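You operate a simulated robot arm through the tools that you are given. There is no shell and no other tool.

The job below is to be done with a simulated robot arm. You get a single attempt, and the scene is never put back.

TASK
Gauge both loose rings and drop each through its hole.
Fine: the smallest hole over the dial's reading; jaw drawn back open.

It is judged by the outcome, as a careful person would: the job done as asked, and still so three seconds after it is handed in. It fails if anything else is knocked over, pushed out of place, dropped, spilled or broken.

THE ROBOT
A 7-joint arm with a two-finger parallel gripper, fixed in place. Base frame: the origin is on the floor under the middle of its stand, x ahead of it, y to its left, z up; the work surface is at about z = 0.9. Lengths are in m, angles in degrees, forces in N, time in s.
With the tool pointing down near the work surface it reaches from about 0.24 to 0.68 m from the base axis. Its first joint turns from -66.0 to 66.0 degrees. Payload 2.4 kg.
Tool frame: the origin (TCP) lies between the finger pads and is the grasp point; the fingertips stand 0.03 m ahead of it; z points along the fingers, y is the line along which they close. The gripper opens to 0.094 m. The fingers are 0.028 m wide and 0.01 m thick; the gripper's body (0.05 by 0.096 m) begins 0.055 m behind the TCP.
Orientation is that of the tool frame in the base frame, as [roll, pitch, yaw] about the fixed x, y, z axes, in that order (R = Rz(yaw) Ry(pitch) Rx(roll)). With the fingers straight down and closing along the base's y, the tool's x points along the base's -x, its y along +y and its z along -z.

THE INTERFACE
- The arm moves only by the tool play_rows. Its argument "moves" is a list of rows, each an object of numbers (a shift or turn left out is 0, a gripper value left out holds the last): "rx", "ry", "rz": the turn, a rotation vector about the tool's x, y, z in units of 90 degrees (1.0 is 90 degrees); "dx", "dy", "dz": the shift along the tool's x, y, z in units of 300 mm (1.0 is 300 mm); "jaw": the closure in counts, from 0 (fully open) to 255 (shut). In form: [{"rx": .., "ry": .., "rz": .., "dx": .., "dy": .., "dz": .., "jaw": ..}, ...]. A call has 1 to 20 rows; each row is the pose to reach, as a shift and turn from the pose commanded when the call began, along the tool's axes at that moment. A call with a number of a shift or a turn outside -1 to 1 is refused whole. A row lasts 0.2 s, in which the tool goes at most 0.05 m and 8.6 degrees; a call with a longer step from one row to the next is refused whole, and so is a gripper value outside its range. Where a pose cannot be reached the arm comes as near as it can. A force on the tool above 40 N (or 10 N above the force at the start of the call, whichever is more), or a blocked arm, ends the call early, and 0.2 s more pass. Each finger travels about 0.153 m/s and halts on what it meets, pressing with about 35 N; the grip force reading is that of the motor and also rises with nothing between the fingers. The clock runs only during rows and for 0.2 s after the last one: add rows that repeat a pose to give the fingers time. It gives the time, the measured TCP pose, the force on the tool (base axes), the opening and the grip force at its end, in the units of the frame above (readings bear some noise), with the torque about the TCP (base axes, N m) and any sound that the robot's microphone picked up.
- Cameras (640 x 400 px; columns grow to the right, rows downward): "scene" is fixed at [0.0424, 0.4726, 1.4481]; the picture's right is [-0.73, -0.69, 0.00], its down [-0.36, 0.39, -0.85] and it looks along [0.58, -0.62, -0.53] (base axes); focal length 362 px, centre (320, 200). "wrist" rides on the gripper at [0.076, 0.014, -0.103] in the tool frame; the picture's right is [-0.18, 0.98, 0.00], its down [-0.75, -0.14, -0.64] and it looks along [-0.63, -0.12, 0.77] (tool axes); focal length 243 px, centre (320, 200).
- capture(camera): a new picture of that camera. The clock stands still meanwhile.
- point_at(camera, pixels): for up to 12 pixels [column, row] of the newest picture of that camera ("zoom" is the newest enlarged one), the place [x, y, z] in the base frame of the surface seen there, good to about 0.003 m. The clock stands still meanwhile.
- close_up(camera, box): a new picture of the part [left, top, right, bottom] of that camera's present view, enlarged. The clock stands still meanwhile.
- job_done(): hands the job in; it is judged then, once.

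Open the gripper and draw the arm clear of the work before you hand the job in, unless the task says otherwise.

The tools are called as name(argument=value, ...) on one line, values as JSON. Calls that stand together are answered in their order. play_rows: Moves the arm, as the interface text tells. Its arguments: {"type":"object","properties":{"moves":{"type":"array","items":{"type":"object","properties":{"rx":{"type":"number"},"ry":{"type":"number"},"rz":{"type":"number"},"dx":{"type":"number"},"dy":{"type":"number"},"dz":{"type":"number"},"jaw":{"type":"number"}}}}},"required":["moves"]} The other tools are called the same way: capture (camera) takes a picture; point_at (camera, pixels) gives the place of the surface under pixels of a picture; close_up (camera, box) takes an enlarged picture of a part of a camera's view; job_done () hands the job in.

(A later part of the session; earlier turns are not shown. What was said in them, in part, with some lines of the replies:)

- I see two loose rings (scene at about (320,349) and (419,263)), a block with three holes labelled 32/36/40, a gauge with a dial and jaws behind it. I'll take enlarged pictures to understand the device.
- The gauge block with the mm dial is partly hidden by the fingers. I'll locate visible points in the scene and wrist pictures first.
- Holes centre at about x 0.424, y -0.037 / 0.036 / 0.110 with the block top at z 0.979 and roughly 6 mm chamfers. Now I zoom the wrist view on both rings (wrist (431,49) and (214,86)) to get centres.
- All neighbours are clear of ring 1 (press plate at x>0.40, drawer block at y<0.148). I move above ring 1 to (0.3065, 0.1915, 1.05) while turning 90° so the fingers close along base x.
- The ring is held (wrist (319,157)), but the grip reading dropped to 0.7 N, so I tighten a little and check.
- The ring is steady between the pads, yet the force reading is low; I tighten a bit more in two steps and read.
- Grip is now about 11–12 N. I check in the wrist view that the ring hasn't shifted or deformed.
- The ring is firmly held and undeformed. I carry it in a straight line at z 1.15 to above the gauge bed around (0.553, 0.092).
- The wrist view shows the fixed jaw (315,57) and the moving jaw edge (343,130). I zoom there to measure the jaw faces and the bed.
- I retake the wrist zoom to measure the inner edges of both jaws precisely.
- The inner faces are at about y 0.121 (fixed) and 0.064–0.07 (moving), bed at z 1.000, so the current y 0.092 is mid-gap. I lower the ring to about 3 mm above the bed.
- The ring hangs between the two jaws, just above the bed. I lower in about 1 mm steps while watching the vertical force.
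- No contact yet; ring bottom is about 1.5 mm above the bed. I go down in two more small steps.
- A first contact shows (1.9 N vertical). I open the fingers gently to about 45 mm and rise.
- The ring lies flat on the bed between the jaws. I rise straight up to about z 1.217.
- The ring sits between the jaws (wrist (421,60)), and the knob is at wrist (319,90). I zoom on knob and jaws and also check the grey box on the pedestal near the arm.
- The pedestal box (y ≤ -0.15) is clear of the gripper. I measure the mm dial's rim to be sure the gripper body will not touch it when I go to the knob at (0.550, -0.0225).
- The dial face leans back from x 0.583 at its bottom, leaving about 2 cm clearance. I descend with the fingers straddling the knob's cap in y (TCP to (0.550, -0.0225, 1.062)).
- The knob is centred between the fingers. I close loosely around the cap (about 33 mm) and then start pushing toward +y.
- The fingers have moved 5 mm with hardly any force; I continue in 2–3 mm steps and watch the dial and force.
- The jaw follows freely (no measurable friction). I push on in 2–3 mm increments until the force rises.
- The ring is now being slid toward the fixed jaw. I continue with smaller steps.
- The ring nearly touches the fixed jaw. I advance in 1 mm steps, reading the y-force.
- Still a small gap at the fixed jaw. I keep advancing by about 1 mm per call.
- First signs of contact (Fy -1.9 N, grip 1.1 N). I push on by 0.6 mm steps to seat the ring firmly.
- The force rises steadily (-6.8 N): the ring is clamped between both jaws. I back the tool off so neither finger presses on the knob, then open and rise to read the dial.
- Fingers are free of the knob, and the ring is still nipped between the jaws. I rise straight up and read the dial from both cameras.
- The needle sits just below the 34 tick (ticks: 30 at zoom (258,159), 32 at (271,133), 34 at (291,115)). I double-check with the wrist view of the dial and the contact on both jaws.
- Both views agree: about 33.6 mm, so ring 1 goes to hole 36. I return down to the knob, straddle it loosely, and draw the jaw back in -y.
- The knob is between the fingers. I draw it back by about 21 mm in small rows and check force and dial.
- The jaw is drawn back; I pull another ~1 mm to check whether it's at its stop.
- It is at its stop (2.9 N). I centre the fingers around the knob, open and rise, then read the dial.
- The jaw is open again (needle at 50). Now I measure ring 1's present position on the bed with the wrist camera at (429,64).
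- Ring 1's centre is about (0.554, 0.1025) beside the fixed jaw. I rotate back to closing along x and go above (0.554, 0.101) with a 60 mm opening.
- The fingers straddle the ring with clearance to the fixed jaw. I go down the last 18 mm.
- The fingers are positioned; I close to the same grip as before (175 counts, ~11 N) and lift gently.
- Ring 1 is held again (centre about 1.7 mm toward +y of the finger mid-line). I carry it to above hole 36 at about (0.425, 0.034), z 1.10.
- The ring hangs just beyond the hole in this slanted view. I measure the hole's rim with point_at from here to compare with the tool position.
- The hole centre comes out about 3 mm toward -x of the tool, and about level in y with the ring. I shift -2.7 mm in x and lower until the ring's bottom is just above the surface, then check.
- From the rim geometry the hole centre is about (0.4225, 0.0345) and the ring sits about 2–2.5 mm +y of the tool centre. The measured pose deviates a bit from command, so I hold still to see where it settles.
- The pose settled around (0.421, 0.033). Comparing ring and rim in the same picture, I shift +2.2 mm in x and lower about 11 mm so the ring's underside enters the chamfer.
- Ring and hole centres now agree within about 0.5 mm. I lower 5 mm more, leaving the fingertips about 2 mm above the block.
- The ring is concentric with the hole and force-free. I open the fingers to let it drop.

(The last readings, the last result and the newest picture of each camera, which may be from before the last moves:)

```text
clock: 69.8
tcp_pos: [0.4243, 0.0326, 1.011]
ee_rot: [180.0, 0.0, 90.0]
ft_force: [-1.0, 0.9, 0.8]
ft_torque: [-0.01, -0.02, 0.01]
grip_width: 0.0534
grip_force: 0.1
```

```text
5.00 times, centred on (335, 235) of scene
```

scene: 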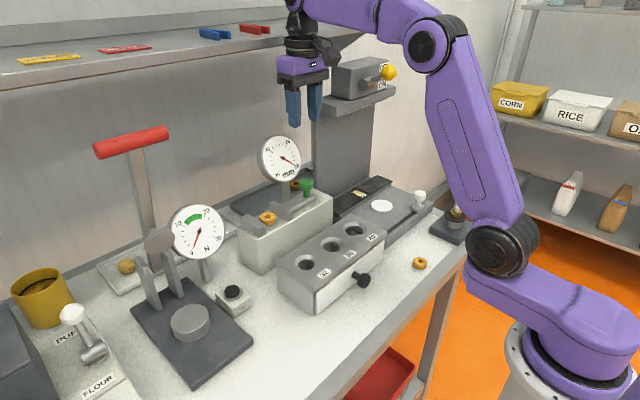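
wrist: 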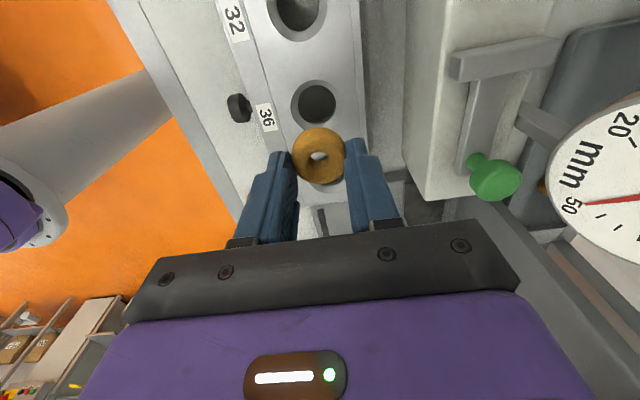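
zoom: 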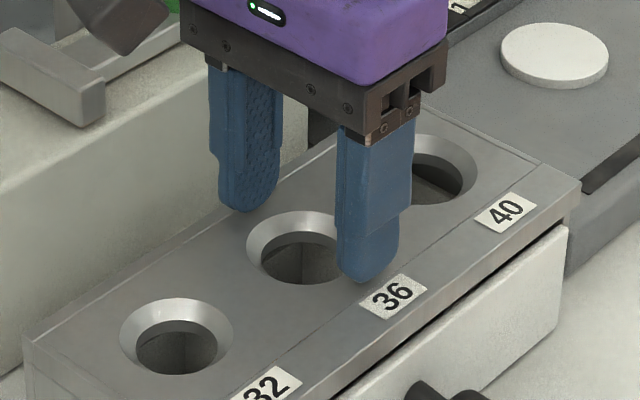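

Ring 1 dropped through hole 36 (seen at the bottom of the hole at zoom (317,140)). I rise and move above ring 2 near (0.295, -0.112).

play_rows(moves=[{"dz": -0.06}, {"dz": -0.18}, {"dz": -0.32}, {"dz": -0.42}, {"dz": -0.45}, {"dz": -0.45, "dy": -0.06, "dx": -0.07}, {"dz": -0.45, "dy": -0.16, "dx": -0.18}, {"dz": -0.45, "dy": -0.26, "dx": -0.29}, {"dz": -0.45, "dy": -0.36, "dx": -0.4}, {"dz": -0.45, "dy": -0.431, "dx": -0.485}, {"dz": -0.45, "dy": -0.431, "dx": -0.485}])

capture(camera="wrist")

capture(camera="scene")

```text
clock: 72.2
tcp_pos: [0.2964, -0.1142, 1.1483]
ee_rot: [179.9, 0.1, 90.1]
ft_force: [-0.6, -0.1, -0.6]
ft_torque: [0.02, 0.0, 0.0]
grip_width: 0.0537
grip_force: 0.1
```

```text
taken
```

wrist: 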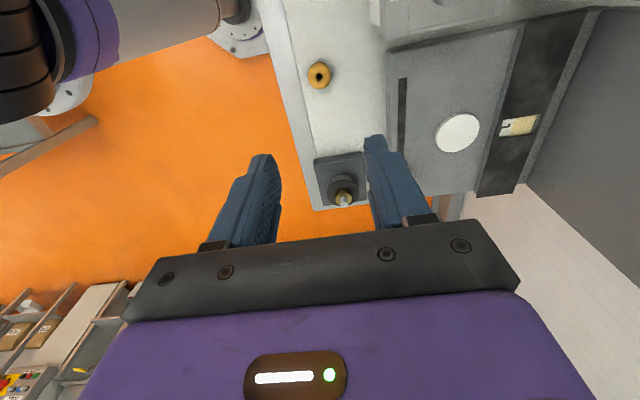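

```text
taken
```

scene: 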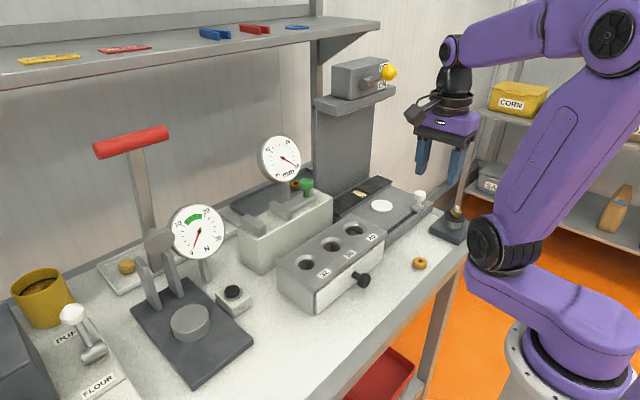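

Ring 2 is visible at wrist (319,75), with the small black base at (340,175) and the grey module edge at (388,100) nearby. I measure them.

close_up(camera="wrist", box=[290, 55, 350, 95])

point_at(camera="zoom", pixels=[[230, 200], [390, 200], [310, 130], [310, 280], [310, 110], [310, 300], [220, 220], [400, 220]])

point_at(camera="wrist", pixels=[[317, 158], [360, 153], [343, 200], [343, 185], [390, 70], [395, 130], [403, 90], [350, 30]])

```text
10.00 times, centred on (320, 75) of wrist
```

zoom: 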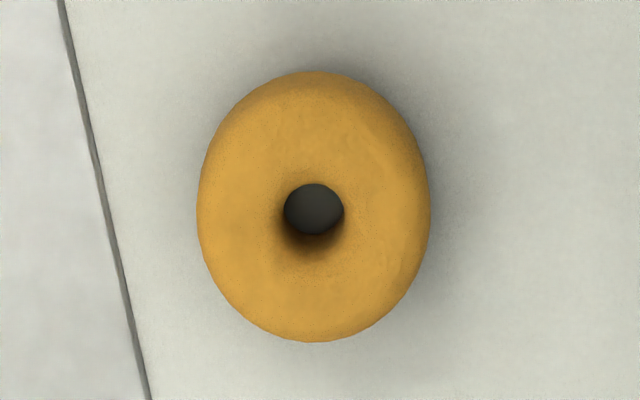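

```text
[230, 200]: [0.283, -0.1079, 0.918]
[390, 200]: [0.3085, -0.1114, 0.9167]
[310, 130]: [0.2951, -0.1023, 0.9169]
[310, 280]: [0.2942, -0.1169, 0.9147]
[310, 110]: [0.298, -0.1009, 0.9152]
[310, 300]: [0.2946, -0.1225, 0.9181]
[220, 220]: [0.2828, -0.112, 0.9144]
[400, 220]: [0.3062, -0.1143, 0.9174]
```

```text
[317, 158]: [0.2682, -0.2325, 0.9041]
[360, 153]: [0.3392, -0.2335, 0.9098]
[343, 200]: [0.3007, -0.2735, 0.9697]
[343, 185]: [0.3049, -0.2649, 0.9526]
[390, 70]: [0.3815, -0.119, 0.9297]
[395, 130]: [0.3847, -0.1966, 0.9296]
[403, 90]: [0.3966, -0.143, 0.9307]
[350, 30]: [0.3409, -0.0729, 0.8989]
```

Ring 2's centre is (0.2955, -0.112), right under the tool, and neighbours are clear. I descend to TCP z ≈ 0.937.

play_rows(moves=[{"dz": 0.1}, {"dz": 0.25}, {"dz": 0.4}, {"dz": 0.53}, {"dz": 0.62}, {"dz": 0.68}, {"dz": 0.7}, {"dz": 0.7}])

close_up(camera="wrist", box=[220, 90, 420, 220])

```text
clock: 74.0
tcp_pos: [0.2947, -0.1133, 0.9387]
ee_rot: [-180.0, 0.0, 90.0]
ft_force: [-0.1, 0.8, 0.4]
ft_torque: [-0.02, -0.02, 0.01]
grip_width: 0.0537
grip_force: 0.1
```

```text
3.08 times, centred on (320, 155) of wrist
```

zoom: 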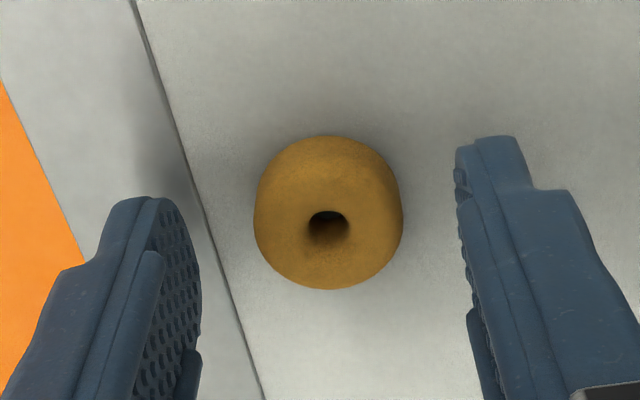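

Ring 2 is centred between the pads and looks about 31 mm wide. I close stepwise and watch the grip force.

play_rows(moves=[{"jaw": 140}, {"jaw": 160}, {"jaw": 170}, {"jaw": 174}, {"jaw": 174}])

play_rows(moves=[{"jaw": 178}, {"jaw": 178}, {"jaw": 178}])

play_rows(moves=[{"jaw": 182}, {"jaw": 182}, {"jaw": 182}])

```text
clock: 75.2
tcp_pos: [0.2946, -0.1125, 0.9379]
ee_rot: [180.0, 0.1, 90.0]
ft_force: [-0.4, -0.5, -0.6]
ft_torque: [0.0, -0.01, -0.02]
grip_width: 0.0298
grip_force: 0.0
```

```text
clock: 76.0
tcp_pos: [0.2938, -0.1129, 0.9377]
ee_rot: [180.0, -0.1, 89.9]
ft_force: [-0.2, 0.3, -0.5]
ft_torque: [0.02, 0.01, -0.03]
grip_width: 0.029
grip_force: 0.7
```

```text
clock: 76.8
tcp_pos: [0.2932, -0.1134, 0.9371]
ee_rot: [179.9, 0.0, 90.0]
ft_force: [-0.6, -0.4, 0.7]
ft_torque: [-0.02, 0.02, 0.0]
grip_width: 0.0282
grip_force: 11.4
```

Grip is 11 N at about 28–29 mm. I lift ring 2 and check it.

play_rows(moves=[{"jaw": 183}, {"dz": -0.04}, {"dz": -0.14}, {"dz": -0.28}, {"dz": -0.43}, {"dz": -0.58}, {"dz": -0.68}, {"dz": -0.71}, {"dz": -0.71}])

close_up(camera="wrist", box=[224, 105, 416, 225])

```text
clock: 78.8
tcp_pos: [0.2933, -0.112, 1.1505]
ee_rot: [-180.0, 0.0, 90.0]
ft_force: [0.2, 0.4, -0.6]
ft_torque: [-0.01, 0.01, 0.01]
grip_width: 0.0279
grip_force: 11.5
```

```text
3.33 times, centred on (320, 165) of wrist
```

zoom: 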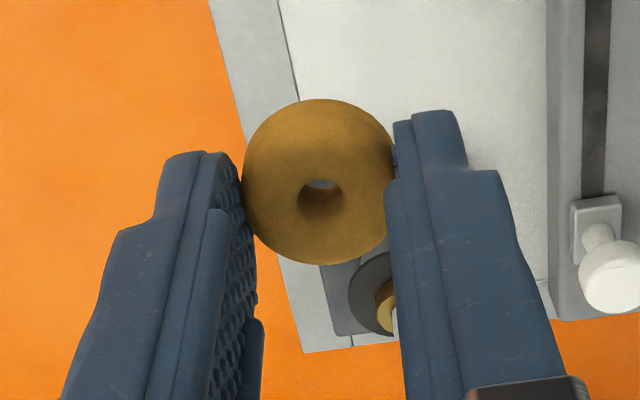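

Ring 2 is held, centred on the tool. I carry it at z 1.15 to the gauge, first toward +y and then +x, above the bed at (0.554, 0.0925).

play_rows(moves=[{"dx": 0.06, "dy": 0.02}, {"dx": 0.19, "dy": 0.06}, {"dx": 0.32, "dy": 0.105}, {"dx": 0.45, "dy": 0.15}, {"dx": 0.495, "dy": 0.29}, {"dx": 0.54, "dy": 0.43}, {"dx": 0.585, "dy": 0.57}, {"dx": 0.63, "dy": 0.71}, {"dx": 0.665, "dy": 0.815}, {"dx": 0.682, "dy": 0.865}, {"dx": 0.682, "dy": 0.865}])

capture(camera="wrist")

```text
clock: 81.2
tcp_pos: [0.5533, 0.0914, 1.1488]
ee_rot: [-180.0, 0.0, 90.0]
ft_force: [-0.1, 0.2, 0.1]
ft_torque: [0.02, 0.04, -0.02]
grip_width: 0.0279
grip_force: 11.9
```

```text
taken
```

wrist: 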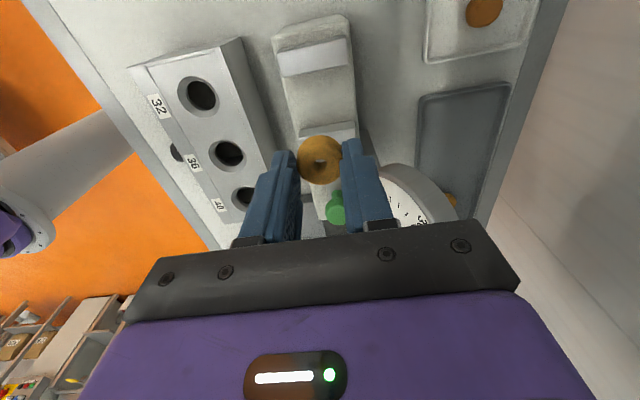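

The view matches the earlier placement. I lower to 3–4 mm above the bed, then step down gently.

play_rows(moves=[{"dz": 0.06}, {"dz": 0.16}, {"dz": 0.25}, {"dz": 0.31}, {"dz": 0.345}, {"dz": 0.361}, {"dz": 0.361}])

play_rows(moves=[{"dz": 0.005}, {"dz": 0.01}, {"dz": 0.01}])

play_rows(moves=[{"dz": 0.003}, {"dz": 0.003}, {"dz": 0.003}])

close_up(camera="wrist", box=[230, 60, 390, 220])

```text
clock: 82.8
tcp_pos: [0.555, 0.0924, 1.0415]
ee_rot: [180.0, 0.0, 90.0]
ft_force: [-0.4, 0.1, 0.4]
ft_torque: [0.01, -0.03, 0.03]
grip_width: 0.0281
grip_force: 1.4
```

```text
clock: 83.6
tcp_pos: [0.5549, 0.0927, 1.0383]
ee_rot: [-180.0, 0.0, 90.0]
ft_force: [-0.5, 0.0, 0.4]
ft_torque: [-0.02, 0.02, 0.02]
grip_width: 0.0282
grip_force: 12.1
```

```text
clock: 84.4
tcp_pos: [0.5548, 0.0924, 1.0366]
ee_rot: [180.0, -0.1, 90.0]
ft_force: [0.1, 0.2, 1.8]
ft_torque: [-0.04, -0.01, -0.04]
grip_width: 0.028
grip_force: 11.8
```

```text
2.50 times, centred on (310, 140) of wrist
```

zoom: 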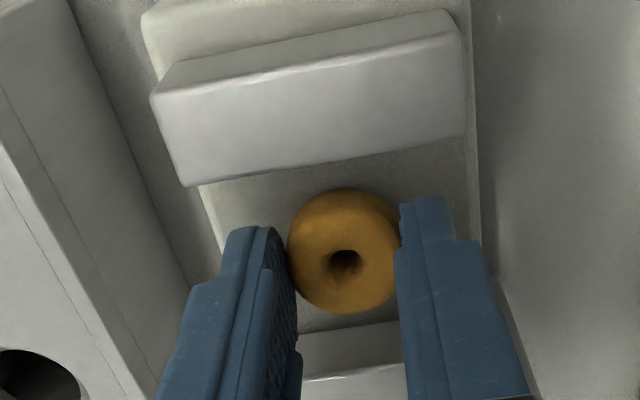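

Contact with the bed shows (1.8 N). I release gently and rise clear.

play_rows(moves=[{"jaw": 176}, {"jaw": 168}, {"jaw": 155}, {"jaw": 135}, {"jaw": 135}, {"jaw": 135}])

play_rows(moves=[{"dz": -0.04}, {"dz": -0.12}, {"dz": -0.25}, {"dz": -0.4}, {"dz": -0.53}, {"dz": -0.6}, {"dz": -0.6}])

play_rows(moves=[{"rz": -0.0833, "dx": -0.032}, {"rz": -0.1667, "dx": -0.064}, {"rz": -0.25, "dx": -0.096}, {"rz": -0.3333, "dx": -0.128}, {"rz": -0.4167, "dx": -0.16}, {"rz": -0.5, "dx": -0.192}, {"rz": -0.5833, "dx": -0.224}, {"rz": -0.6667, "dx": -0.256}, {"rz": -0.75, "dx": -0.288}, {"rz": -0.8333, "dx": -0.32}, {"rz": -0.9167, "dx": -0.352}, {"rz": -1.0, "dx": -0.384}, {"rz": -1.0, "dx": -0.384}])

close_up(camera="wrist", box=[260, 10, 500, 160])

close_up(camera="scene", box=[215, 120, 345, 245])

```text
clock: 85.8
tcp_pos: [0.5529, 0.0924, 1.0368]
ee_rot: [-180.0, 0.0, 90.0]
ft_force: [-0.7, 0.3, 0.4]
ft_torque: [0.01, 0.0, -0.01]
grip_width: 0.0444
grip_force: 0.3
```

```text
clock: 87.4
tcp_pos: [0.5542, 0.0938, 1.2201]
ee_rot: [180.0, 0.1, 90.0]
ft_force: [0.0, -0.3, -1.4]
ft_torque: [0.01, -0.02, 0.02]
grip_width: 0.0441
grip_force: 0.1
```

```text
clock: 90.2
tcp_pos: [0.554, -0.0216, 1.2174]
ee_rot: [-180.0, 0.0, -179.7]
ft_force: [0.2, 0.7, 0.9]
ft_torque: [-0.01, -0.02, 0.02]
grip_width: 0.0441
grip_force: 0.0
```

```text
2.67 times, centred on (380, 85) of wrist
```

zoom: 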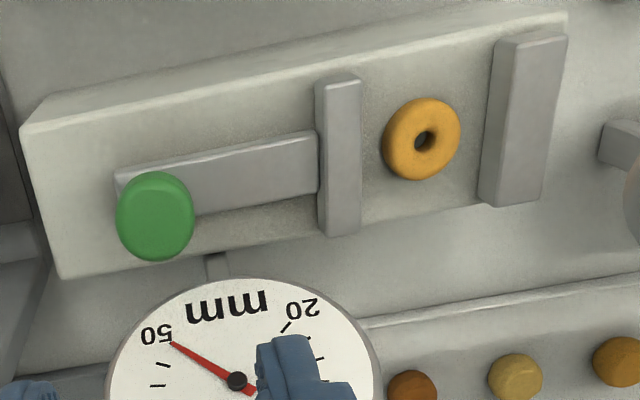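

```text
3.20 times, centred on (280, 182) of scene
```

zoom: 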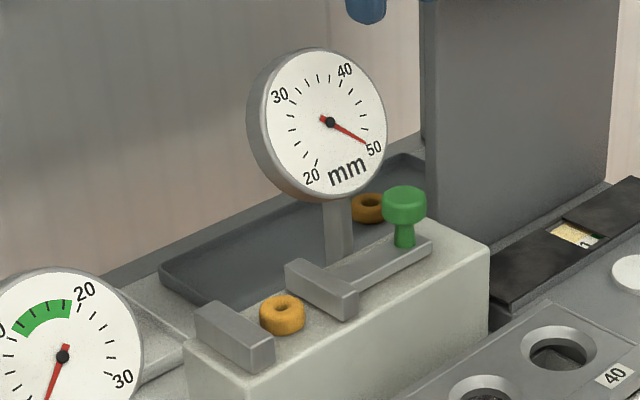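

Ring 2 lies flat between the open jaws. I descend on the knob as before.

play_rows(moves=[{"dx": 0.015, "dz": 0.08}, {"dx": 0.015, "dz": 0.2}, {"dx": 0.015, "dz": 0.32}, {"dx": 0.015, "dz": 0.41}, {"dx": 0.015, "dz": 0.47}, {"dx": 0.015, "dz": 0.51}, {"dx": 0.015, "dz": 0.52}, {"dx": 0.015, "dz": 0.52}])

close_up(camera="wrist", box=[240, 40, 640, 240])

```text
clock: 92.0
tcp_pos: [0.5509, -0.0229, 1.06]
ee_rot: [-180.0, 0.0, -179.9]
ft_force: [0.1, 0.0, 0.9]
ft_torque: [0.02, -0.01, 0.03]
grip_width: 0.0441
grip_force: 0.1
```

```text
1.60 times, centred on (440, 140) of wrist
```

zoom: 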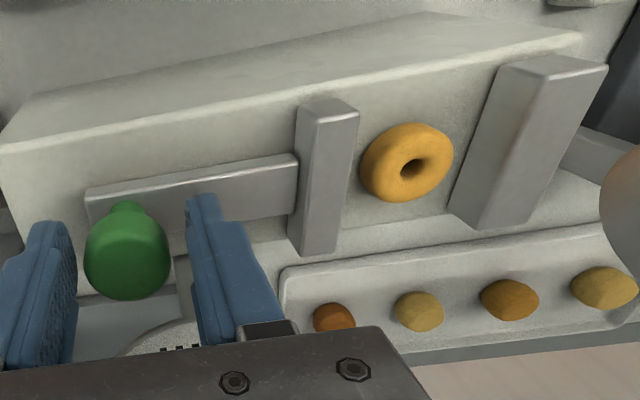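

The knob sits between the fingers. I close loosely and push +y about 19 mm in small rows.

play_rows(moves=[{"jaw": 150}, {"jaw": 160}, {"jaw": 165}, {"jaw": 165}, {"dy": 0.005}, {"dy": 0.012}, {"dy": 0.02}, {"dy": 0.028}, {"dy": 0.036}, {"dy": 0.044}, {"dy": 0.052}, {"dy": 0.058}, {"dy": 0.062}, {"dy": 0.062}])

close_up(camera="wrist", box=[240, 40, 640, 240])

```text
clock: 95.0
tcp_pos: [0.5506, -0.0026, 1.0622]
ee_rot: [180.0, 0.0, 179.9]
ft_force: [0.1, -1.1, 0.3]
ft_torque: [-0.01, 0.0, -0.01]
grip_width: 0.0336
grip_force: 0.1
```

```text
1.60 times, centred on (440, 140) of wrist
```

zoom: 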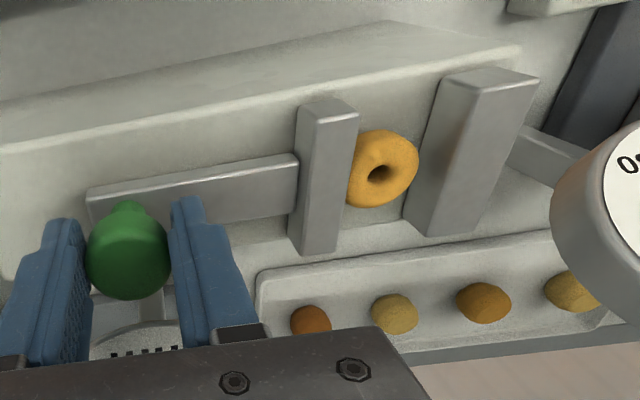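

The ring is being pushed and a small gap remains to the fixed jaw. I continue in about 1 mm steps until the force rises.

play_rows(moves=[{"dy": 0.003}, {"dy": 0.006}, {"dy": 0.006}])

play_rows(moves=[{"dy": 0.003}, {"dy": 0.003}])

play_rows(moves=[{"dy": 0.003}, {"dy": 0.003}])

play_rows(moves=[{"dy": 0.003}, {"dy": 0.003}])

close_up(camera="wrist", box=[440, 60, 600, 180])

```text
clock: 95.8
tcp_pos: [0.5508, -0.0019, 1.0615]
ee_rot: [-180.0, 0.0, -180.0]
ft_force: [-0.3, -0.5, 0.4]
ft_torque: [-0.01, 0.0, -0.03]
grip_width: 0.0333
grip_force: 0.2
```

```text
clock: 96.4
tcp_pos: [0.5515, -0.0018, 1.0619]
ee_rot: [-180.0, 0.0, -179.9]
ft_force: [0.7, 0.0, -0.1]
ft_torque: [-0.02, 0.04, -0.03]
grip_width: 0.0337
grip_force: 0.2
```

```text
clock: 97.0
tcp_pos: [0.5505, -0.0005, 1.0619]
ee_rot: [180.0, 0.0, -180.0]
ft_force: [0.6, -1.2, -0.4]
ft_torque: [0.0, 0.01, -0.01]
grip_width: 0.0332
grip_force: 0.1
```

```text
clock: 97.6
tcp_pos: [0.5498, 0.0009, 1.063]
ee_rot: [179.9, 0.0, 180.0]
ft_force: [-0.2, -0.1, 0.0]
ft_torque: [0.01, 0.0, -0.01]
grip_width: 0.0335
grip_force: 0.0
```

```text
3.33 times, centred on (520, 120) of wrist
```

zoom: 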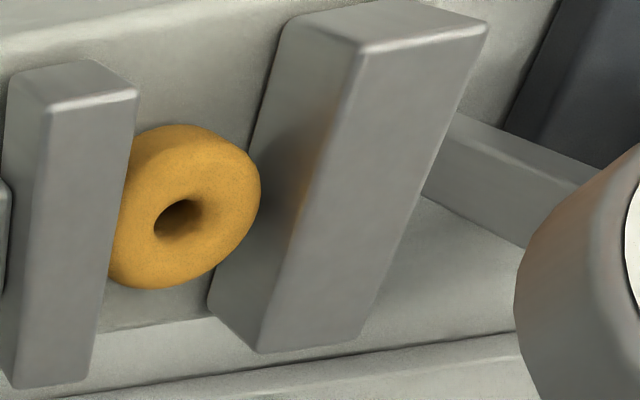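

No contact force yet; I keep stepping by about 0.9 mm.

play_rows(moves=[{"dy": 0.003}, {"dy": 0.003}])

play_rows(moves=[{"dy": 0.003}, {"dy": 0.003}])

play_rows(moves=[{"dy": 0.002}, {"dy": 0.002}])

play_rows(moves=[{"dy": 0.002}, {"dy": 0.002}])

```text
clock: 98.2
tcp_pos: [0.5497, 0.0014, 1.0616]
ee_rot: [-180.0, 0.0, -179.9]
ft_force: [-0.1, -0.3, -0.4]
ft_torque: [-0.03, 0.04, 0.01]
grip_width: 0.0335
grip_force: 0.3
```

```text
clock: 98.8
tcp_pos: [0.5489, 0.0024, 1.0616]
ee_rot: [179.9, -0.1, -179.9]
ft_force: [-0.7, -1.1, 0.0]
ft_torque: [-0.03, -0.04, 0.01]
grip_width: 0.0335
grip_force: 0.3
```

```text
clock: 99.4
tcp_pos: [0.5501, 0.0028, 1.0611]
ee_rot: [-180.0, 0.0, -180.0]
ft_force: [0.4, -0.2, -0.4]
ft_torque: [-0.03, 0.0, 0.01]
grip_width: 0.0335
grip_force: 0.4
```

```text
clock: 100.0
tcp_pos: [0.5492, 0.0036, 1.0618]
ee_rot: [180.0, 0.0, -179.9]
ft_force: [0.4, -0.6, -0.4]
ft_torque: [-0.01, 0.0, 0.03]
grip_width: 0.0334
grip_force: 0.2
```

Still free-sliding at y 0.0035; I continue in small steps.

play_rows(moves=[{"dy": 0.002}, {"dy": 0.002}])

play_rows(moves=[{"dy": 0.002}, {"dy": 0.002}])

play_rows(moves=[{"dy": 0.002}, {"dy": 0.002}])

close_up(camera="wrist", box=[440, 60, 600, 180])

```text
clock: 100.6
tcp_pos: [0.5492, 0.0049, 1.0614]
ee_rot: [-180.0, 0.0, 180.0]
ft_force: [0.0, -1.8, 0.0]
ft_torque: [-0.04, 0.02, -0.04]
grip_width: 0.0341
grip_force: 0.8
```

```text
clock: 101.2
tcp_pos: [0.5501, 0.0039, 1.0607]
ee_rot: [180.0, -0.1, 179.9]
ft_force: [1.1, -3.9, -0.2]
ft_torque: [-0.08, -0.04, -0.01]
grip_width: 0.0351
grip_force: 2.0
```

```text
clock: 101.8
tcp_pos: [0.5488, 0.0048, 1.0605]
ee_rot: [180.0, 0.0, 180.0]
ft_force: [0.9, -5.0, 0.9]
ft_torque: [-0.14, -0.06, 0.0]
grip_width: 0.036
grip_force: 2.6
```

```text
3.33 times, centred on (520, 120) of wrist
```

zoom: 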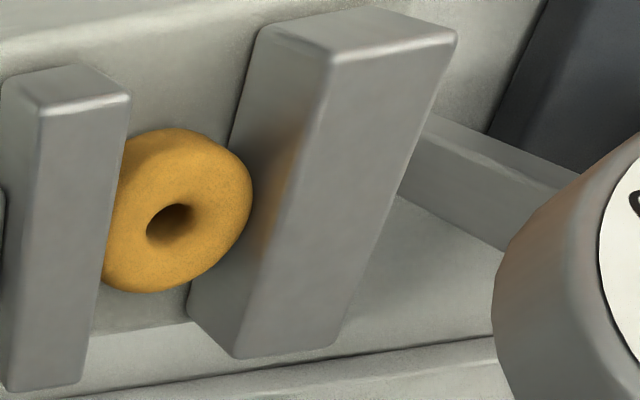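

The ring is clamped (-5 N and rising). One more small step for a firm seat, then I back off, open and rise to read the dial.

play_rows(moves=[{"dy": 0.002}, {"dy": 0.002}])

play_rows(moves=[{"dy": -0.006}, {"dy": -0.013}, {"dy": -0.013}, {"dy": -0.013, "jaw": 150}, {"dy": -0.013, "jaw": 135}, {"dy": -0.013, "jaw": 135}])

play_rows(moves=[{"dz": -0.04}, {"dz": -0.14}, {"dz": -0.28}, {"dz": -0.42}, {"dz": -0.54}, {"dz": -0.6}, {"dz": -0.6}])

close_up(camera="scene", box=[250, 130, 310, 185])

capture(camera="wrist")

close_up(camera="wrist", box=[272, 105, 368, 205])

close_up(camera="wrist", box=[300, 20, 460, 120])

```text
clock: 102.4
tcp_pos: [0.5488, 0.0053, 1.0603]
ee_rot: [179.9, 0.0, 180.0]
ft_force: [2.5, -7.7, 0.7]
ft_torque: [-0.19, -0.06, -0.01]
grip_width: 0.037
grip_force: 3.3
```

```text
clock: 103.8
tcp_pos: [0.5502, 0.0013, 1.0614]
ee_rot: [-179.9, -0.1, 180.0]
ft_force: [0.4, 0.3, 0.4]
ft_torque: [-0.02, -0.03, 0.03]
grip_width: 0.044
grip_force: 0.1
```

```text
clock: 105.4
tcp_pos: [0.5497, 0.0028, 1.242]
ee_rot: [179.9, 0.0, -180.0]
ft_force: [-0.5, 0.8, 0.3]
ft_torque: [-0.02, 0.01, 0.0]
grip_width: 0.0442
grip_force: 0.1
```

```text
7.27 times, centred on (280, 158) of scene
```

zoom: 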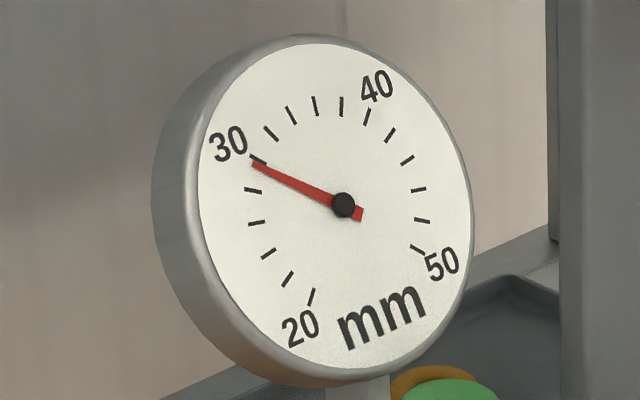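

```text
taken
```

wrist: 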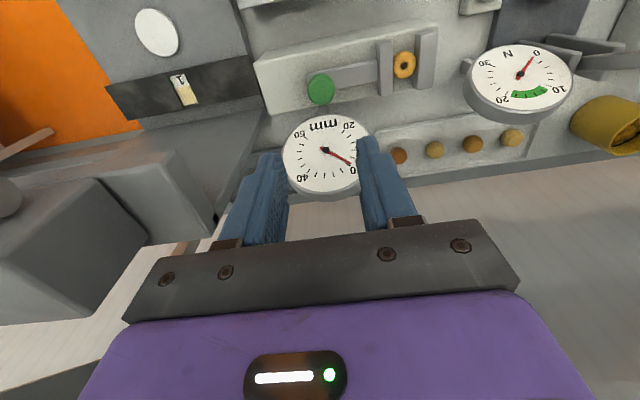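

```text
4.00 times, centred on (320, 155) of wrist
```

zoom: 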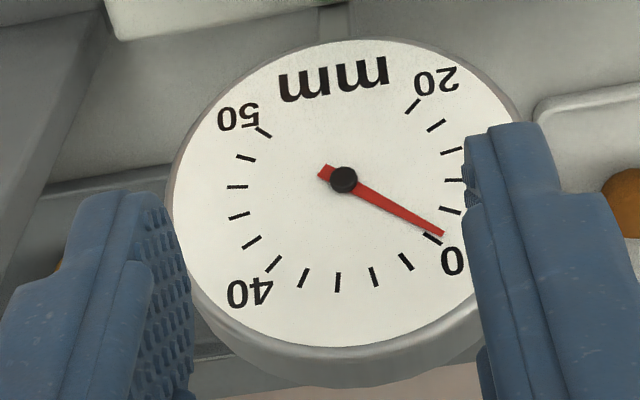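

```text
4.00 times, centred on (380, 70) of wrist
```

zoom: 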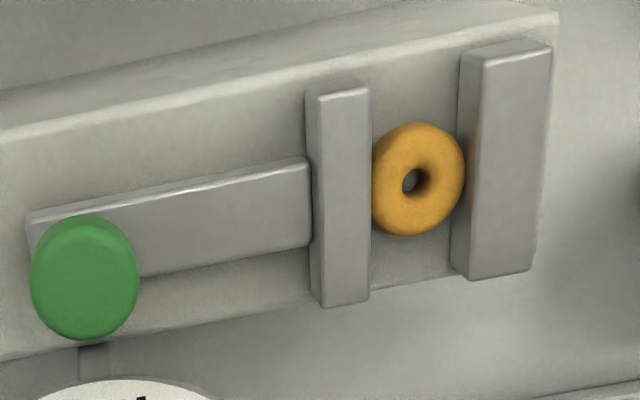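

Both views read about 29.8 mm (needle tip a hair below the 30 tick), so ring 2 goes into hole 32. I go back down to draw the jaw open.

play_rows(moves=[{"dz": 0.08}, {"dz": 0.2}, {"dz": 0.34}, {"dz": 0.46}, {"dz": 0.55}, {"dz": 0.6}, {"dz": 0.6}, {"dz": 0.6, "jaw": 155}, {"dz": 0.6, "jaw": 165}, {"dz": 0.6, "jaw": 165}])

play_rows(moves=[{"dy": -0.008}, {"dy": -0.018}, {"dy": -0.028}, {"dy": -0.038}, {"dy": -0.048}, {"dy": -0.058}, {"dy": -0.068}, {"dy": -0.076}, {"dy": -0.082}, {"dy": -0.085}, {"dy": -0.085}])

play_rows(moves=[{"dy": -0.003}, {"dy": -0.003}, {"dy": -0.003}])

play_rows(moves=[{"dy": -0.003}, {"dy": -0.003}, {"dy": -0.003}])

close_up(camera="wrist", box=[240, 40, 640, 240])

```text
clock: 107.6
tcp_pos: [0.5497, 0.0034, 1.0623]
ee_rot: [179.9, 0.0, 180.0]
ft_force: [-0.8, -0.5, 0.7]
ft_torque: [0.0, 0.04, 0.02]
grip_width: 0.0332
grip_force: 0.1
```

```text
clock: 110.0
tcp_pos: [0.5499, -0.0237, 1.061]
ee_rot: [-179.9, -0.1, 180.0]
ft_force: [-0.5, 0.6, -0.2]
ft_torque: [0.05, 0.02, -0.01]
grip_width: 0.0332
grip_force: 0.4
```

```text
clock: 110.8
tcp_pos: [0.5513, -0.0242, 1.062]
ee_rot: [-180.0, 0.0, 180.0]
ft_force: [0.0, 1.0, 0.7]
ft_torque: [-0.01, 0.0, 0.01]
grip_width: 0.0334
grip_force: 0.2
```

```text
clock: 111.6
tcp_pos: [0.5495, -0.0259, 1.0612]
ee_rot: [179.9, -0.1, -179.9]
ft_force: [-0.7, 0.8, 0.5]
ft_torque: [0.08, -0.01, 0.0]
grip_width: 0.0345
grip_force: 1.0
```

```text
1.60 times, centred on (440, 140) of wrist
```

zoom: 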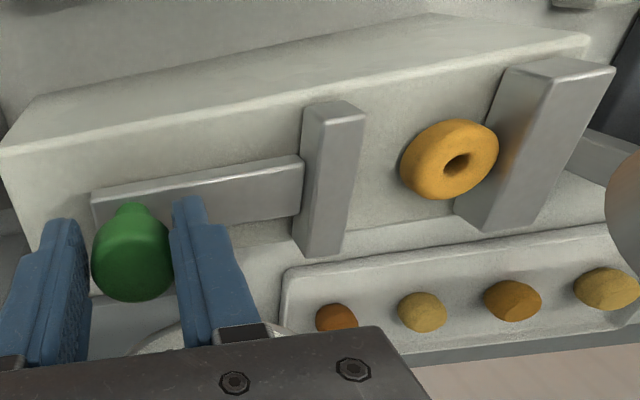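

The jaw is back at its stop. I centre, open the fingers and rise, then check dial and ring position.

play_rows(moves=[{"dy": 0.007}, {"dy": 0.007}, {"dy": 0.007, "jaw": 150}, {"dy": 0.007, "jaw": 135}, {"dy": 0.007, "jaw": 135}, {"dy": 0.007, "dz": -0.05}, {"dy": 0.007, "dz": -0.17}, {"dy": 0.007, "dz": -0.31}, {"dy": 0.007, "dz": -0.45}, {"dy": 0.007, "dz": -0.52}, {"dy": 0.007, "dz": -0.52}])

close_up(camera="scene", box=[215, 120, 345, 245])

close_up(camera="wrist", box=[385, 30, 481, 100])

point_at(camera="zoom", pixels=[[305, 140], [305, 260], [245, 205], [370, 205], [290, 160], [320, 250], [250, 240], [360, 170], [440, 200], [420, 200]])

```text
clock: 114.0
tcp_pos: [0.5501, -0.0216, 1.2186]
ee_rot: [180.0, 0.0, -180.0]
ft_force: [0.2, -0.6, 0.4]
ft_torque: [-0.01, 0.0, 0.0]
grip_width: 0.0443
grip_force: 0.0
```

```text
3.20 times, centred on (280, 182) of scene
```

zoom: 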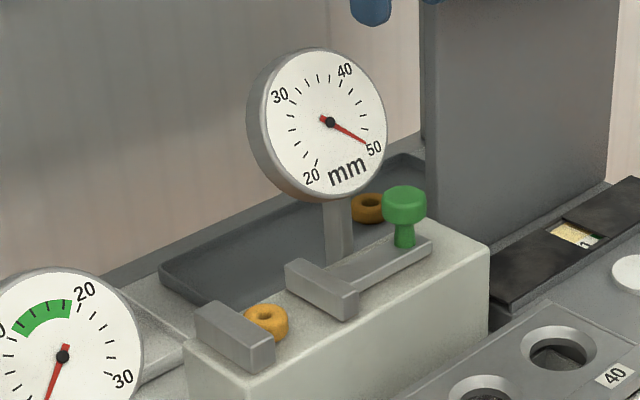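

```text
5.71 times, centred on (433, 65) of wrist
```

zoom: 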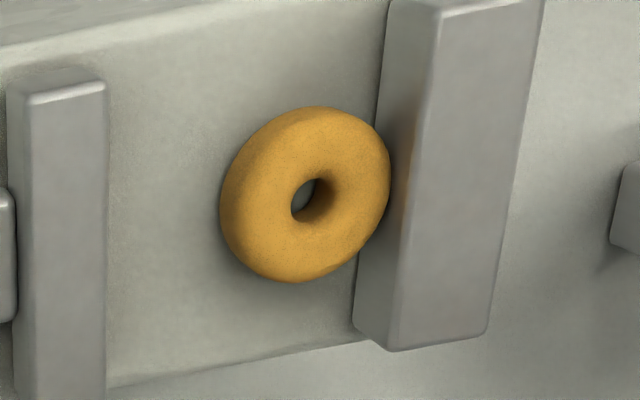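

```text
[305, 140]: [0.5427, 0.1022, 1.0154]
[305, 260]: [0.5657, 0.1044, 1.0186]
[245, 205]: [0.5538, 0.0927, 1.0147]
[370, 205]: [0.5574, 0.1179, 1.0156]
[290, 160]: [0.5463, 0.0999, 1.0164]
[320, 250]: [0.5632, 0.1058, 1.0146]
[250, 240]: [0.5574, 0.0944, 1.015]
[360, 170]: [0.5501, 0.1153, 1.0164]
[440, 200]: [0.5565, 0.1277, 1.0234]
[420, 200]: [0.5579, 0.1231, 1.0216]
```

Jaw fully open again (dial at 50). Ring 2's centre is (0.5545, 0.1055); I rotate to close along x and go above (0.5545, 0.103) with 60 mm opening, then descend.

play_rows(moves=[{"rz": 0.0833, "dy": 0.035, "dx": -0.001, "jaw": 92}, {"rz": 0.1667, "dy": 0.07, "dx": -0.0025}, {"rz": 0.25, "dy": 0.105, "dx": -0.0037}, {"rz": 0.3333, "dy": 0.14, "dx": -0.005}, {"rz": 0.4167, "dy": 0.175, "dx": -0.006}, {"rz": 0.5, "dy": 0.21, "dx": -0.0073}, {"rz": 0.5833, "dy": 0.245, "dx": -0.0085}, {"rz": 0.6667, "dy": 0.28, "dx": -0.01}, {"rz": 0.75, "dy": 0.315, "dx": -0.011}, {"rz": 0.8333, "dy": 0.35, "dx": -0.012}, {"rz": 0.9167, "dy": 0.385, "dx": -0.0135}, {"rz": 1.0, "dy": 0.4207, "dx": -0.0147}, {"rz": 1.0, "dy": 0.4207, "dx": -0.0147}])

play_rows(moves=[{"dz": 0.08}, {"dz": 0.2}, {"dz": 0.32}, {"dz": 0.42}, {"dz": 0.5}, {"dz": 0.54}, {"dz": 0.54}])

close_up(camera="wrist", box=[210, 40, 420, 220])

```text
clock: 116.8
tcp_pos: [0.5534, 0.1045, 1.2176]
ee_rot: [179.9, 0.0, 89.9]
ft_force: [-0.6, 0.1, -0.9]
ft_torque: [-0.02, 0.0, 0.02]
grip_width: 0.0603
grip_force: 0.1
```

```text
clock: 118.4
tcp_pos: [0.5554, 0.103, 1.0533]
ee_rot: [180.0, 0.0, 90.0]
ft_force: [0.0, 0.7, 0.9]
ft_torque: [-0.01, -0.01, 0.0]
grip_width: 0.0602
grip_force: 0.0
```

```text
2.22 times, centred on (315, 130) of wrist
```

zoom: 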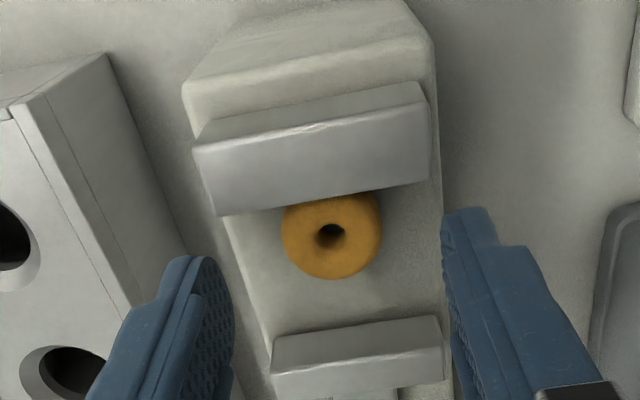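

The ring is between the fingers with jaw clearance. I descend the last 18 mm and close gradually.

play_rows(moves=[{"dz": 0.03}, {"dz": 0.055}, {"dz": 0.062}, {"dz": 0.062}])

play_rows(moves=[{"jaw": 130}, {"jaw": 150}, {"jaw": 165}, {"jaw": 174}, {"jaw": 180}, {"jaw": 183}, {"jaw": 183}, {"jaw": 183}])

close_up(camera="wrist", box=[210, 40, 420, 220])

```text
clock: 119.4
tcp_pos: [0.5534, 0.1035, 1.0367]
ee_rot: [-179.9, 0.0, 90.0]
ft_force: [0.3, 0.3, -0.2]
ft_torque: [0.0, 0.02, -0.01]
grip_width: 0.0601
grip_force: 0.1
```

```text
clock: 121.2
tcp_pos: [0.553, 0.103, 1.0361]
ee_rot: [179.9, 0.0, 90.1]
ft_force: [0.4, 0.1, 0.2]
ft_torque: [-0.01, 0.0, 0.02]
grip_width: 0.0277
grip_force: 11.6
```

```text
2.22 times, centred on (315, 130) of wrist
```

zoom: 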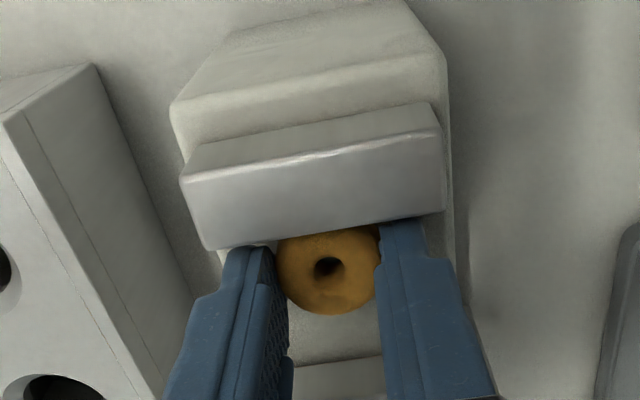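

The ring is gripped at 11.6 N. I lift it straight up and check the hold.

play_rows(moves=[{"dz": -0.03}, {"dz": -0.1}, {"dz": -0.2}, {"dz": -0.3}, {"dz": -0.4}, {"dz": -0.44}, {"dz": -0.44}])

close_up(camera="wrist", box=[224, 105, 416, 225])

```text
clock: 122.8
tcp_pos: [0.5555, 0.1026, 1.1683]
ee_rot: [179.8, 0.0, 90.0]
ft_force: [0.7, 0.6, 0.1]
ft_torque: [0.04, 0.0, -0.03]
grip_width: 0.0282
grip_force: 12.2
```

```text
3.33 times, centred on (320, 165) of wrist
```

zoom: 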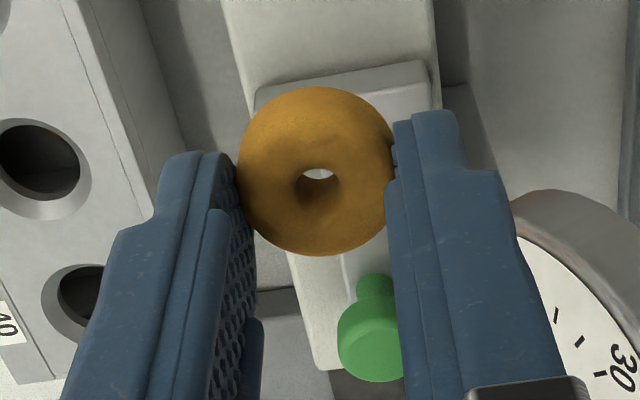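

Ring 2 is held about 2.3 mm to +y of the tool centre. I carry it to above hole 32 (about (0.4245, 0.1097)), z 1.10.

play_rows(moves=[{"dy": -0.05, "dx": 0.001}, {"dy": -0.16, "dx": 0.004}, {"dy": -0.28, "dx": 0.008}, {"dy": -0.38, "dx": 0.012, "dz": 0.04}, {"dy": -0.433, "dx": 0.0147, "dz": 0.12}, {"dy": -0.433, "dx": 0.0147, "dz": 0.21}, {"dy": -0.433, "dx": 0.0147, "dz": 0.231}, {"dy": -0.433, "dx": 0.0147, "dz": 0.231}])

close_up(camera="wrist", box=[280, 75, 360, 135])

close_up(camera="wrist", box=[240, 60, 400, 200])

```text
clock: 124.6
tcp_pos: [0.424, 0.1079, 1.1008]
ee_rot: [180.0, 0.0, 90.0]
ft_force: [-0.1, -0.7, 0.1]
ft_torque: [0.01, -0.01, 0.02]
grip_width: 0.028
grip_force: 12.1
```

```text
6.67 times, centred on (320, 105) of wrist
```

zoom: 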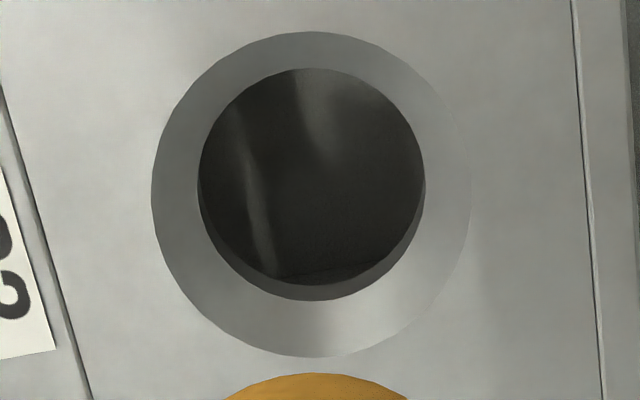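

```text
2.86 times, centred on (320, 130) of wrist
```

zoom: 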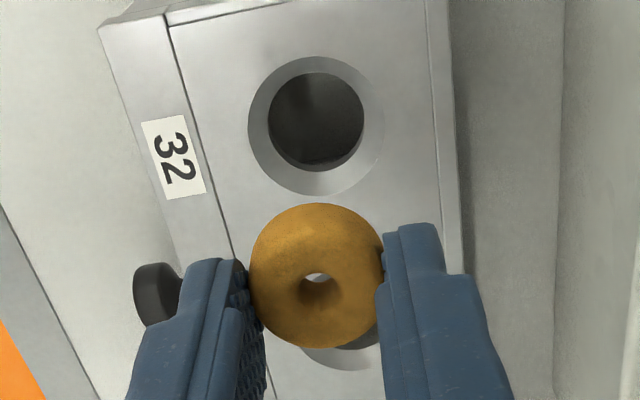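

From the rim (zoom 151–470 by 31–357) the hole centre coincides with the ring's centre within half a millimetre. I lower to TCP z ≈ 1.017 and verify again.

play_rows(moves=[{"dz": 0.06}, {"dz": 0.14}, {"dz": 0.21}, {"dz": 0.255}, {"dz": 0.277}, {"dz": 0.277}, {"dz": 0.277}])

close_up(camera="wrist", box=[240, 90, 400, 200])

close_up(camera="scene", box=[265, 215, 355, 295])

```text
clock: 126.2
tcp_pos: [0.4245, 0.1079, 1.018]
ee_rot: [179.9, -0.1, 90.0]
ft_force: [0.0, 0.1, 0.2]
ft_torque: [-0.02, 0.01, -0.02]
grip_width: 0.0281
grip_force: 12.1
```

```text
3.64 times, centred on (320, 145) of wrist
```

zoom: 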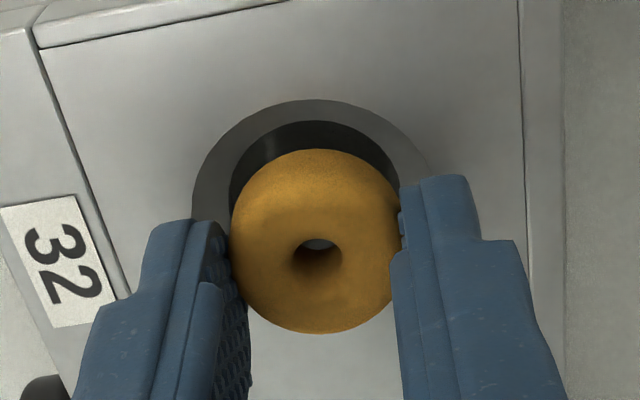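

```text
5.00 times, centred on (310, 255) of scene
```

zoom: 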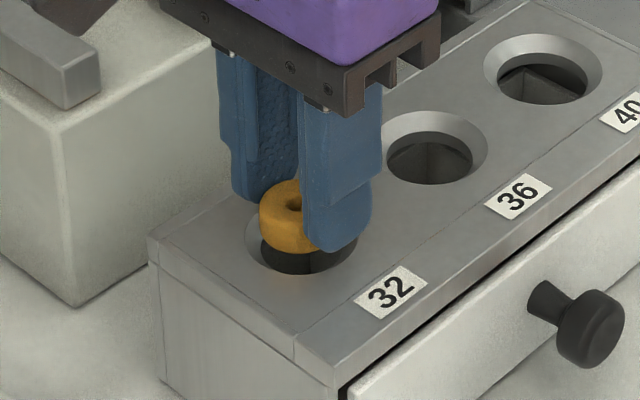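

The alignment matches the successful first drop (ring 231–402, rim 192–430, same top margin). I lower 5 mm more and check forces.

play_rows(moves=[{"dz": 0.007}, {"dz": 0.013}, {"dz": 0.017}, {"dz": 0.017}])

close_up(camera="wrist", box=[240, 90, 400, 200])

```text
clock: 127.2
tcp_pos: [0.4233, 0.1068, 1.0109]
ee_rot: [-180.0, 0.0, 90.0]
ft_force: [0.6, -0.2, 0.5]
ft_torque: [0.0, 0.01, -0.01]
grip_width: 0.028
grip_force: 11.7
```

```text
3.64 times, centred on (320, 145) of wrist
```

zoom: 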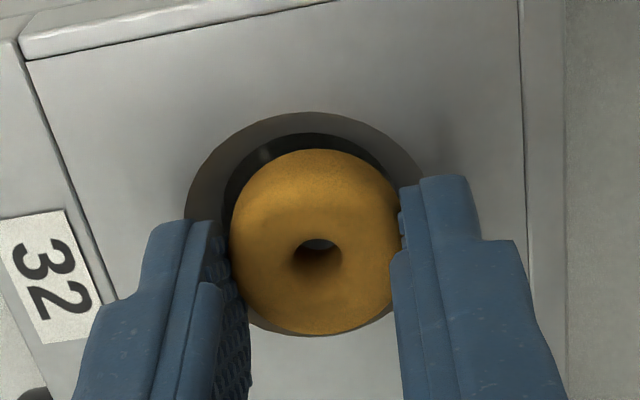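

The ring sits concentric in the chamfer without contact force. I open the fingers to drop it.

play_rows(moves=[{"jaw": 174}, {"jaw": 160}, {"jaw": 140}, {"jaw": 110}, {"jaw": 110}])

close_up(camera="wrist", box=[240, 90, 400, 200])

close_up(camera="scene", box=[265, 215, 355, 295])

```text
clock: 128.4
tcp_pos: [0.4255, 0.108, 1.0115]
ee_rot: [-180.0, 0.0, 90.0]
ft_force: [0.2, -0.3, -0.4]
ft_torque: [0.0, 0.01, -0.02]
grip_width: 0.0534
grip_force: 0.0
```

```text
3.64 times, centred on (320, 145) of wrist
```

zoom: 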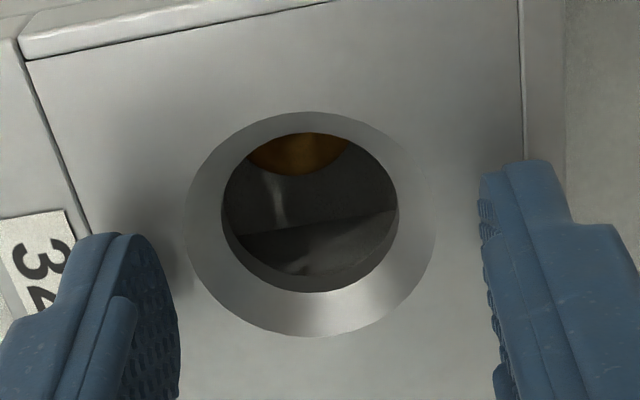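

```text
5.00 times, centred on (310, 255) of scene
```

zoom: 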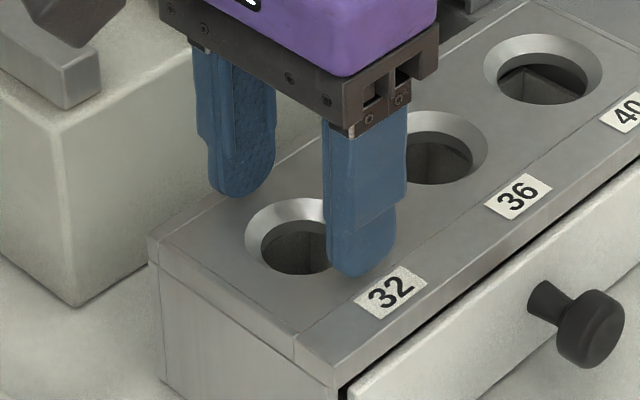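

Ring 2 fell through hole 32 (visible at the bottom, zoom (298,150)). I rise, open fully, and draw the arm aside so the scene camera sees everything.

play_rows(moves=[{"dz": -0.06}, {"dz": -0.2}, {"dz": -0.35}, {"dz": -0.5}, {"dz": -0.6, "jaw": 50}, {"dz": -0.6, "jaw": 0, "dx": -0.06, "dy": -0.02}, {"dz": -0.6, "dx": -0.2, "dy": -0.05}, {"dz": -0.6, "dx": -0.34, "dy": -0.09}, {"dz": -0.6, "dx": -0.48, "dy": -0.13}, {"dz": -0.6, "dx": -0.62, "dy": -0.17}, {"dz": -0.6, "dx": -0.75, "dy": -0.2}, {"dz": -0.6, "dx": -0.8, "dy": -0.2}, {"dz": -0.6, "dx": -0.8, "dy": -0.2}])

capture(camera="scene")

close_up(camera="scene", box=[225, 120, 405, 300])

capture(camera="wrist")

```text
clock: 131.2
tcp_pos: [0.3626, -0.1326, 1.1912]
ee_rot: [-180.0, 0.0, 90.0]
ft_force: [0.4, -0.1, 0.1]
ft_torque: [-0.01, -0.01, 0.0]
grip_width: 0.094
grip_force: 0.0
```

```text
taken
```

scene: 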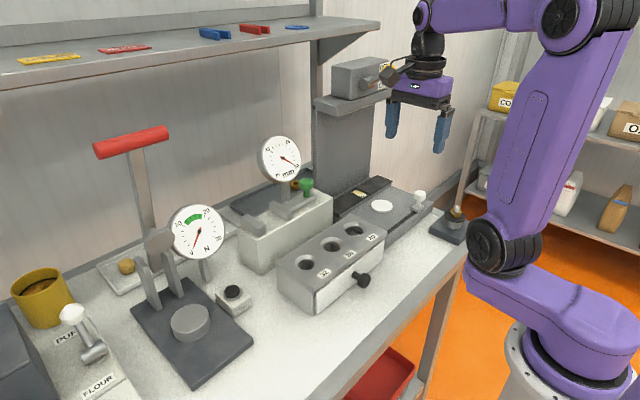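

```text
2.22 times, centred on (315, 210) of scene
```

zoom: 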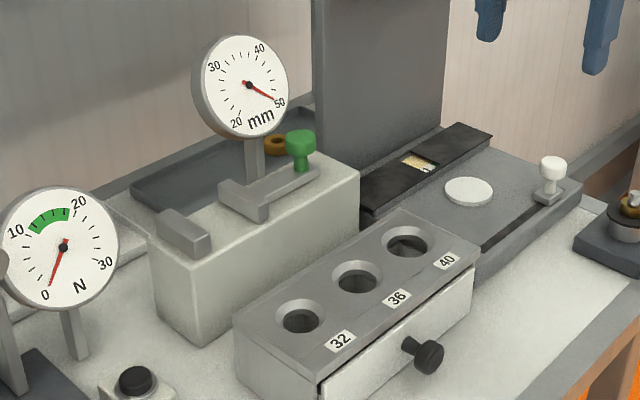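

```text
taken
```

wrist: 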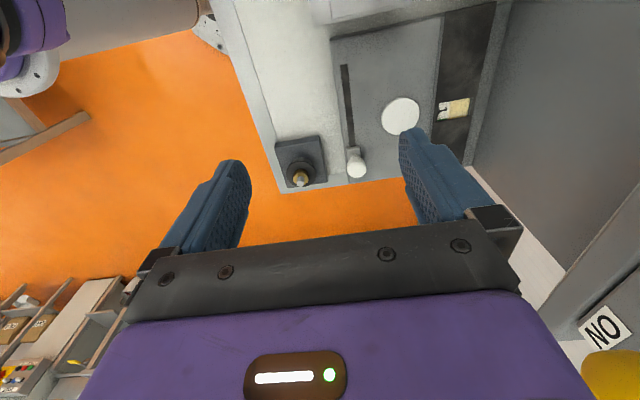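

Both rings are gone from the table, jaw open at 50 mm, nothing else moved. The wrist is somewhat near the box with the yellow knob, so I back away slightly toward -x and re-check that knob.

play_rows(moves=[{"dy": -0.05, "dx": 0.0}, {"dy": -0.12, "dx": 0.04}, {"dy": -0.18, "dx": 0.1}, {"dy": -0.2, "dx": 0.15}, {"dy": -0.2, "dx": 0.15}])

capture(camera="scene")

close_up(camera="scene", box=[290, 40, 450, 140])

close_up(camera="scene", box=[250, 130, 310, 185])

```text
clock: 132.4
tcp_pos: [0.3032, -0.0873, 1.1906]
ee_rot: [-179.9, -0.1, 90.0]
ft_force: [0.2, -0.4, 0.5]
ft_torque: [0.02, -0.01, 0.01]
grip_width: 0.094
grip_force: 0.1
```

```text
taken
```

scene: 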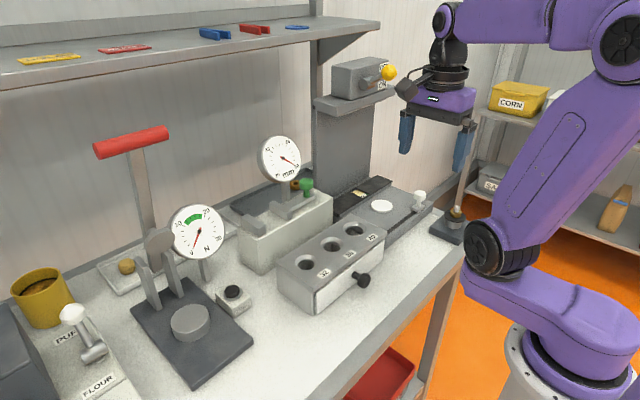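

```text
4.00 times, centred on (370, 90) of scene
```

zoom: 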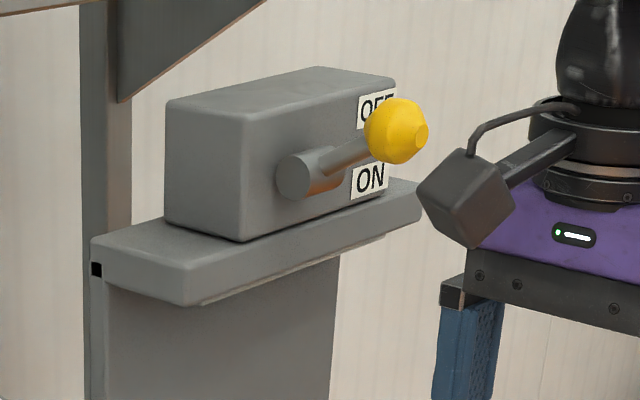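

```text
7.27 times, centred on (280, 158) of scene
```

zoom: 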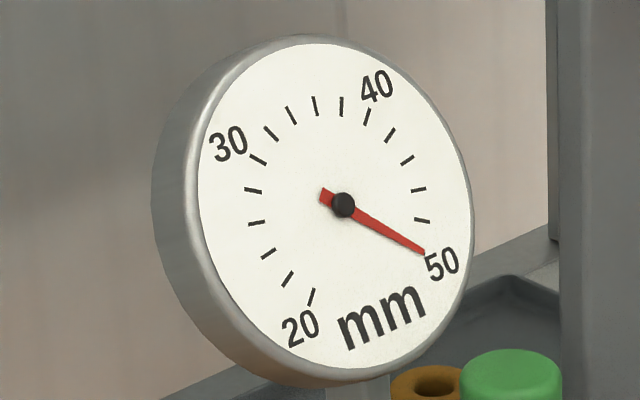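

The yellow switch is in its original place (scene (388,72)), the dial reads 50 (jaw open), both rings are through their holes, the gripper is open and clear. I hand the job in.

job_done()

```text
The job is handed in.
```

I gauged both loose rings, dropped each through its hole, and handed the job in. No verdict has come back.

| Ring | Start position | Dial reading | Hole |
|---|---|---|---|
| 1 | front of the table, toward the press | about 33.6 mm | 36 |
| 2 | front of the table, toward the grey module | about 29.8 mm | 32 |

I read the dial from both cameras each time. After each drop I could see the ring at the bottom of its hole.

The gauge jaw is drawn back to its stop, with the dial at 50. The gripper is open and clear of the work. In the last pictures nothing else had moved, including the yellow switch the wrist passed near.

A third ring lies in the dark tray behind the gauge. I took it as not one of the two loose rings and left it there; it also looked out of reach.
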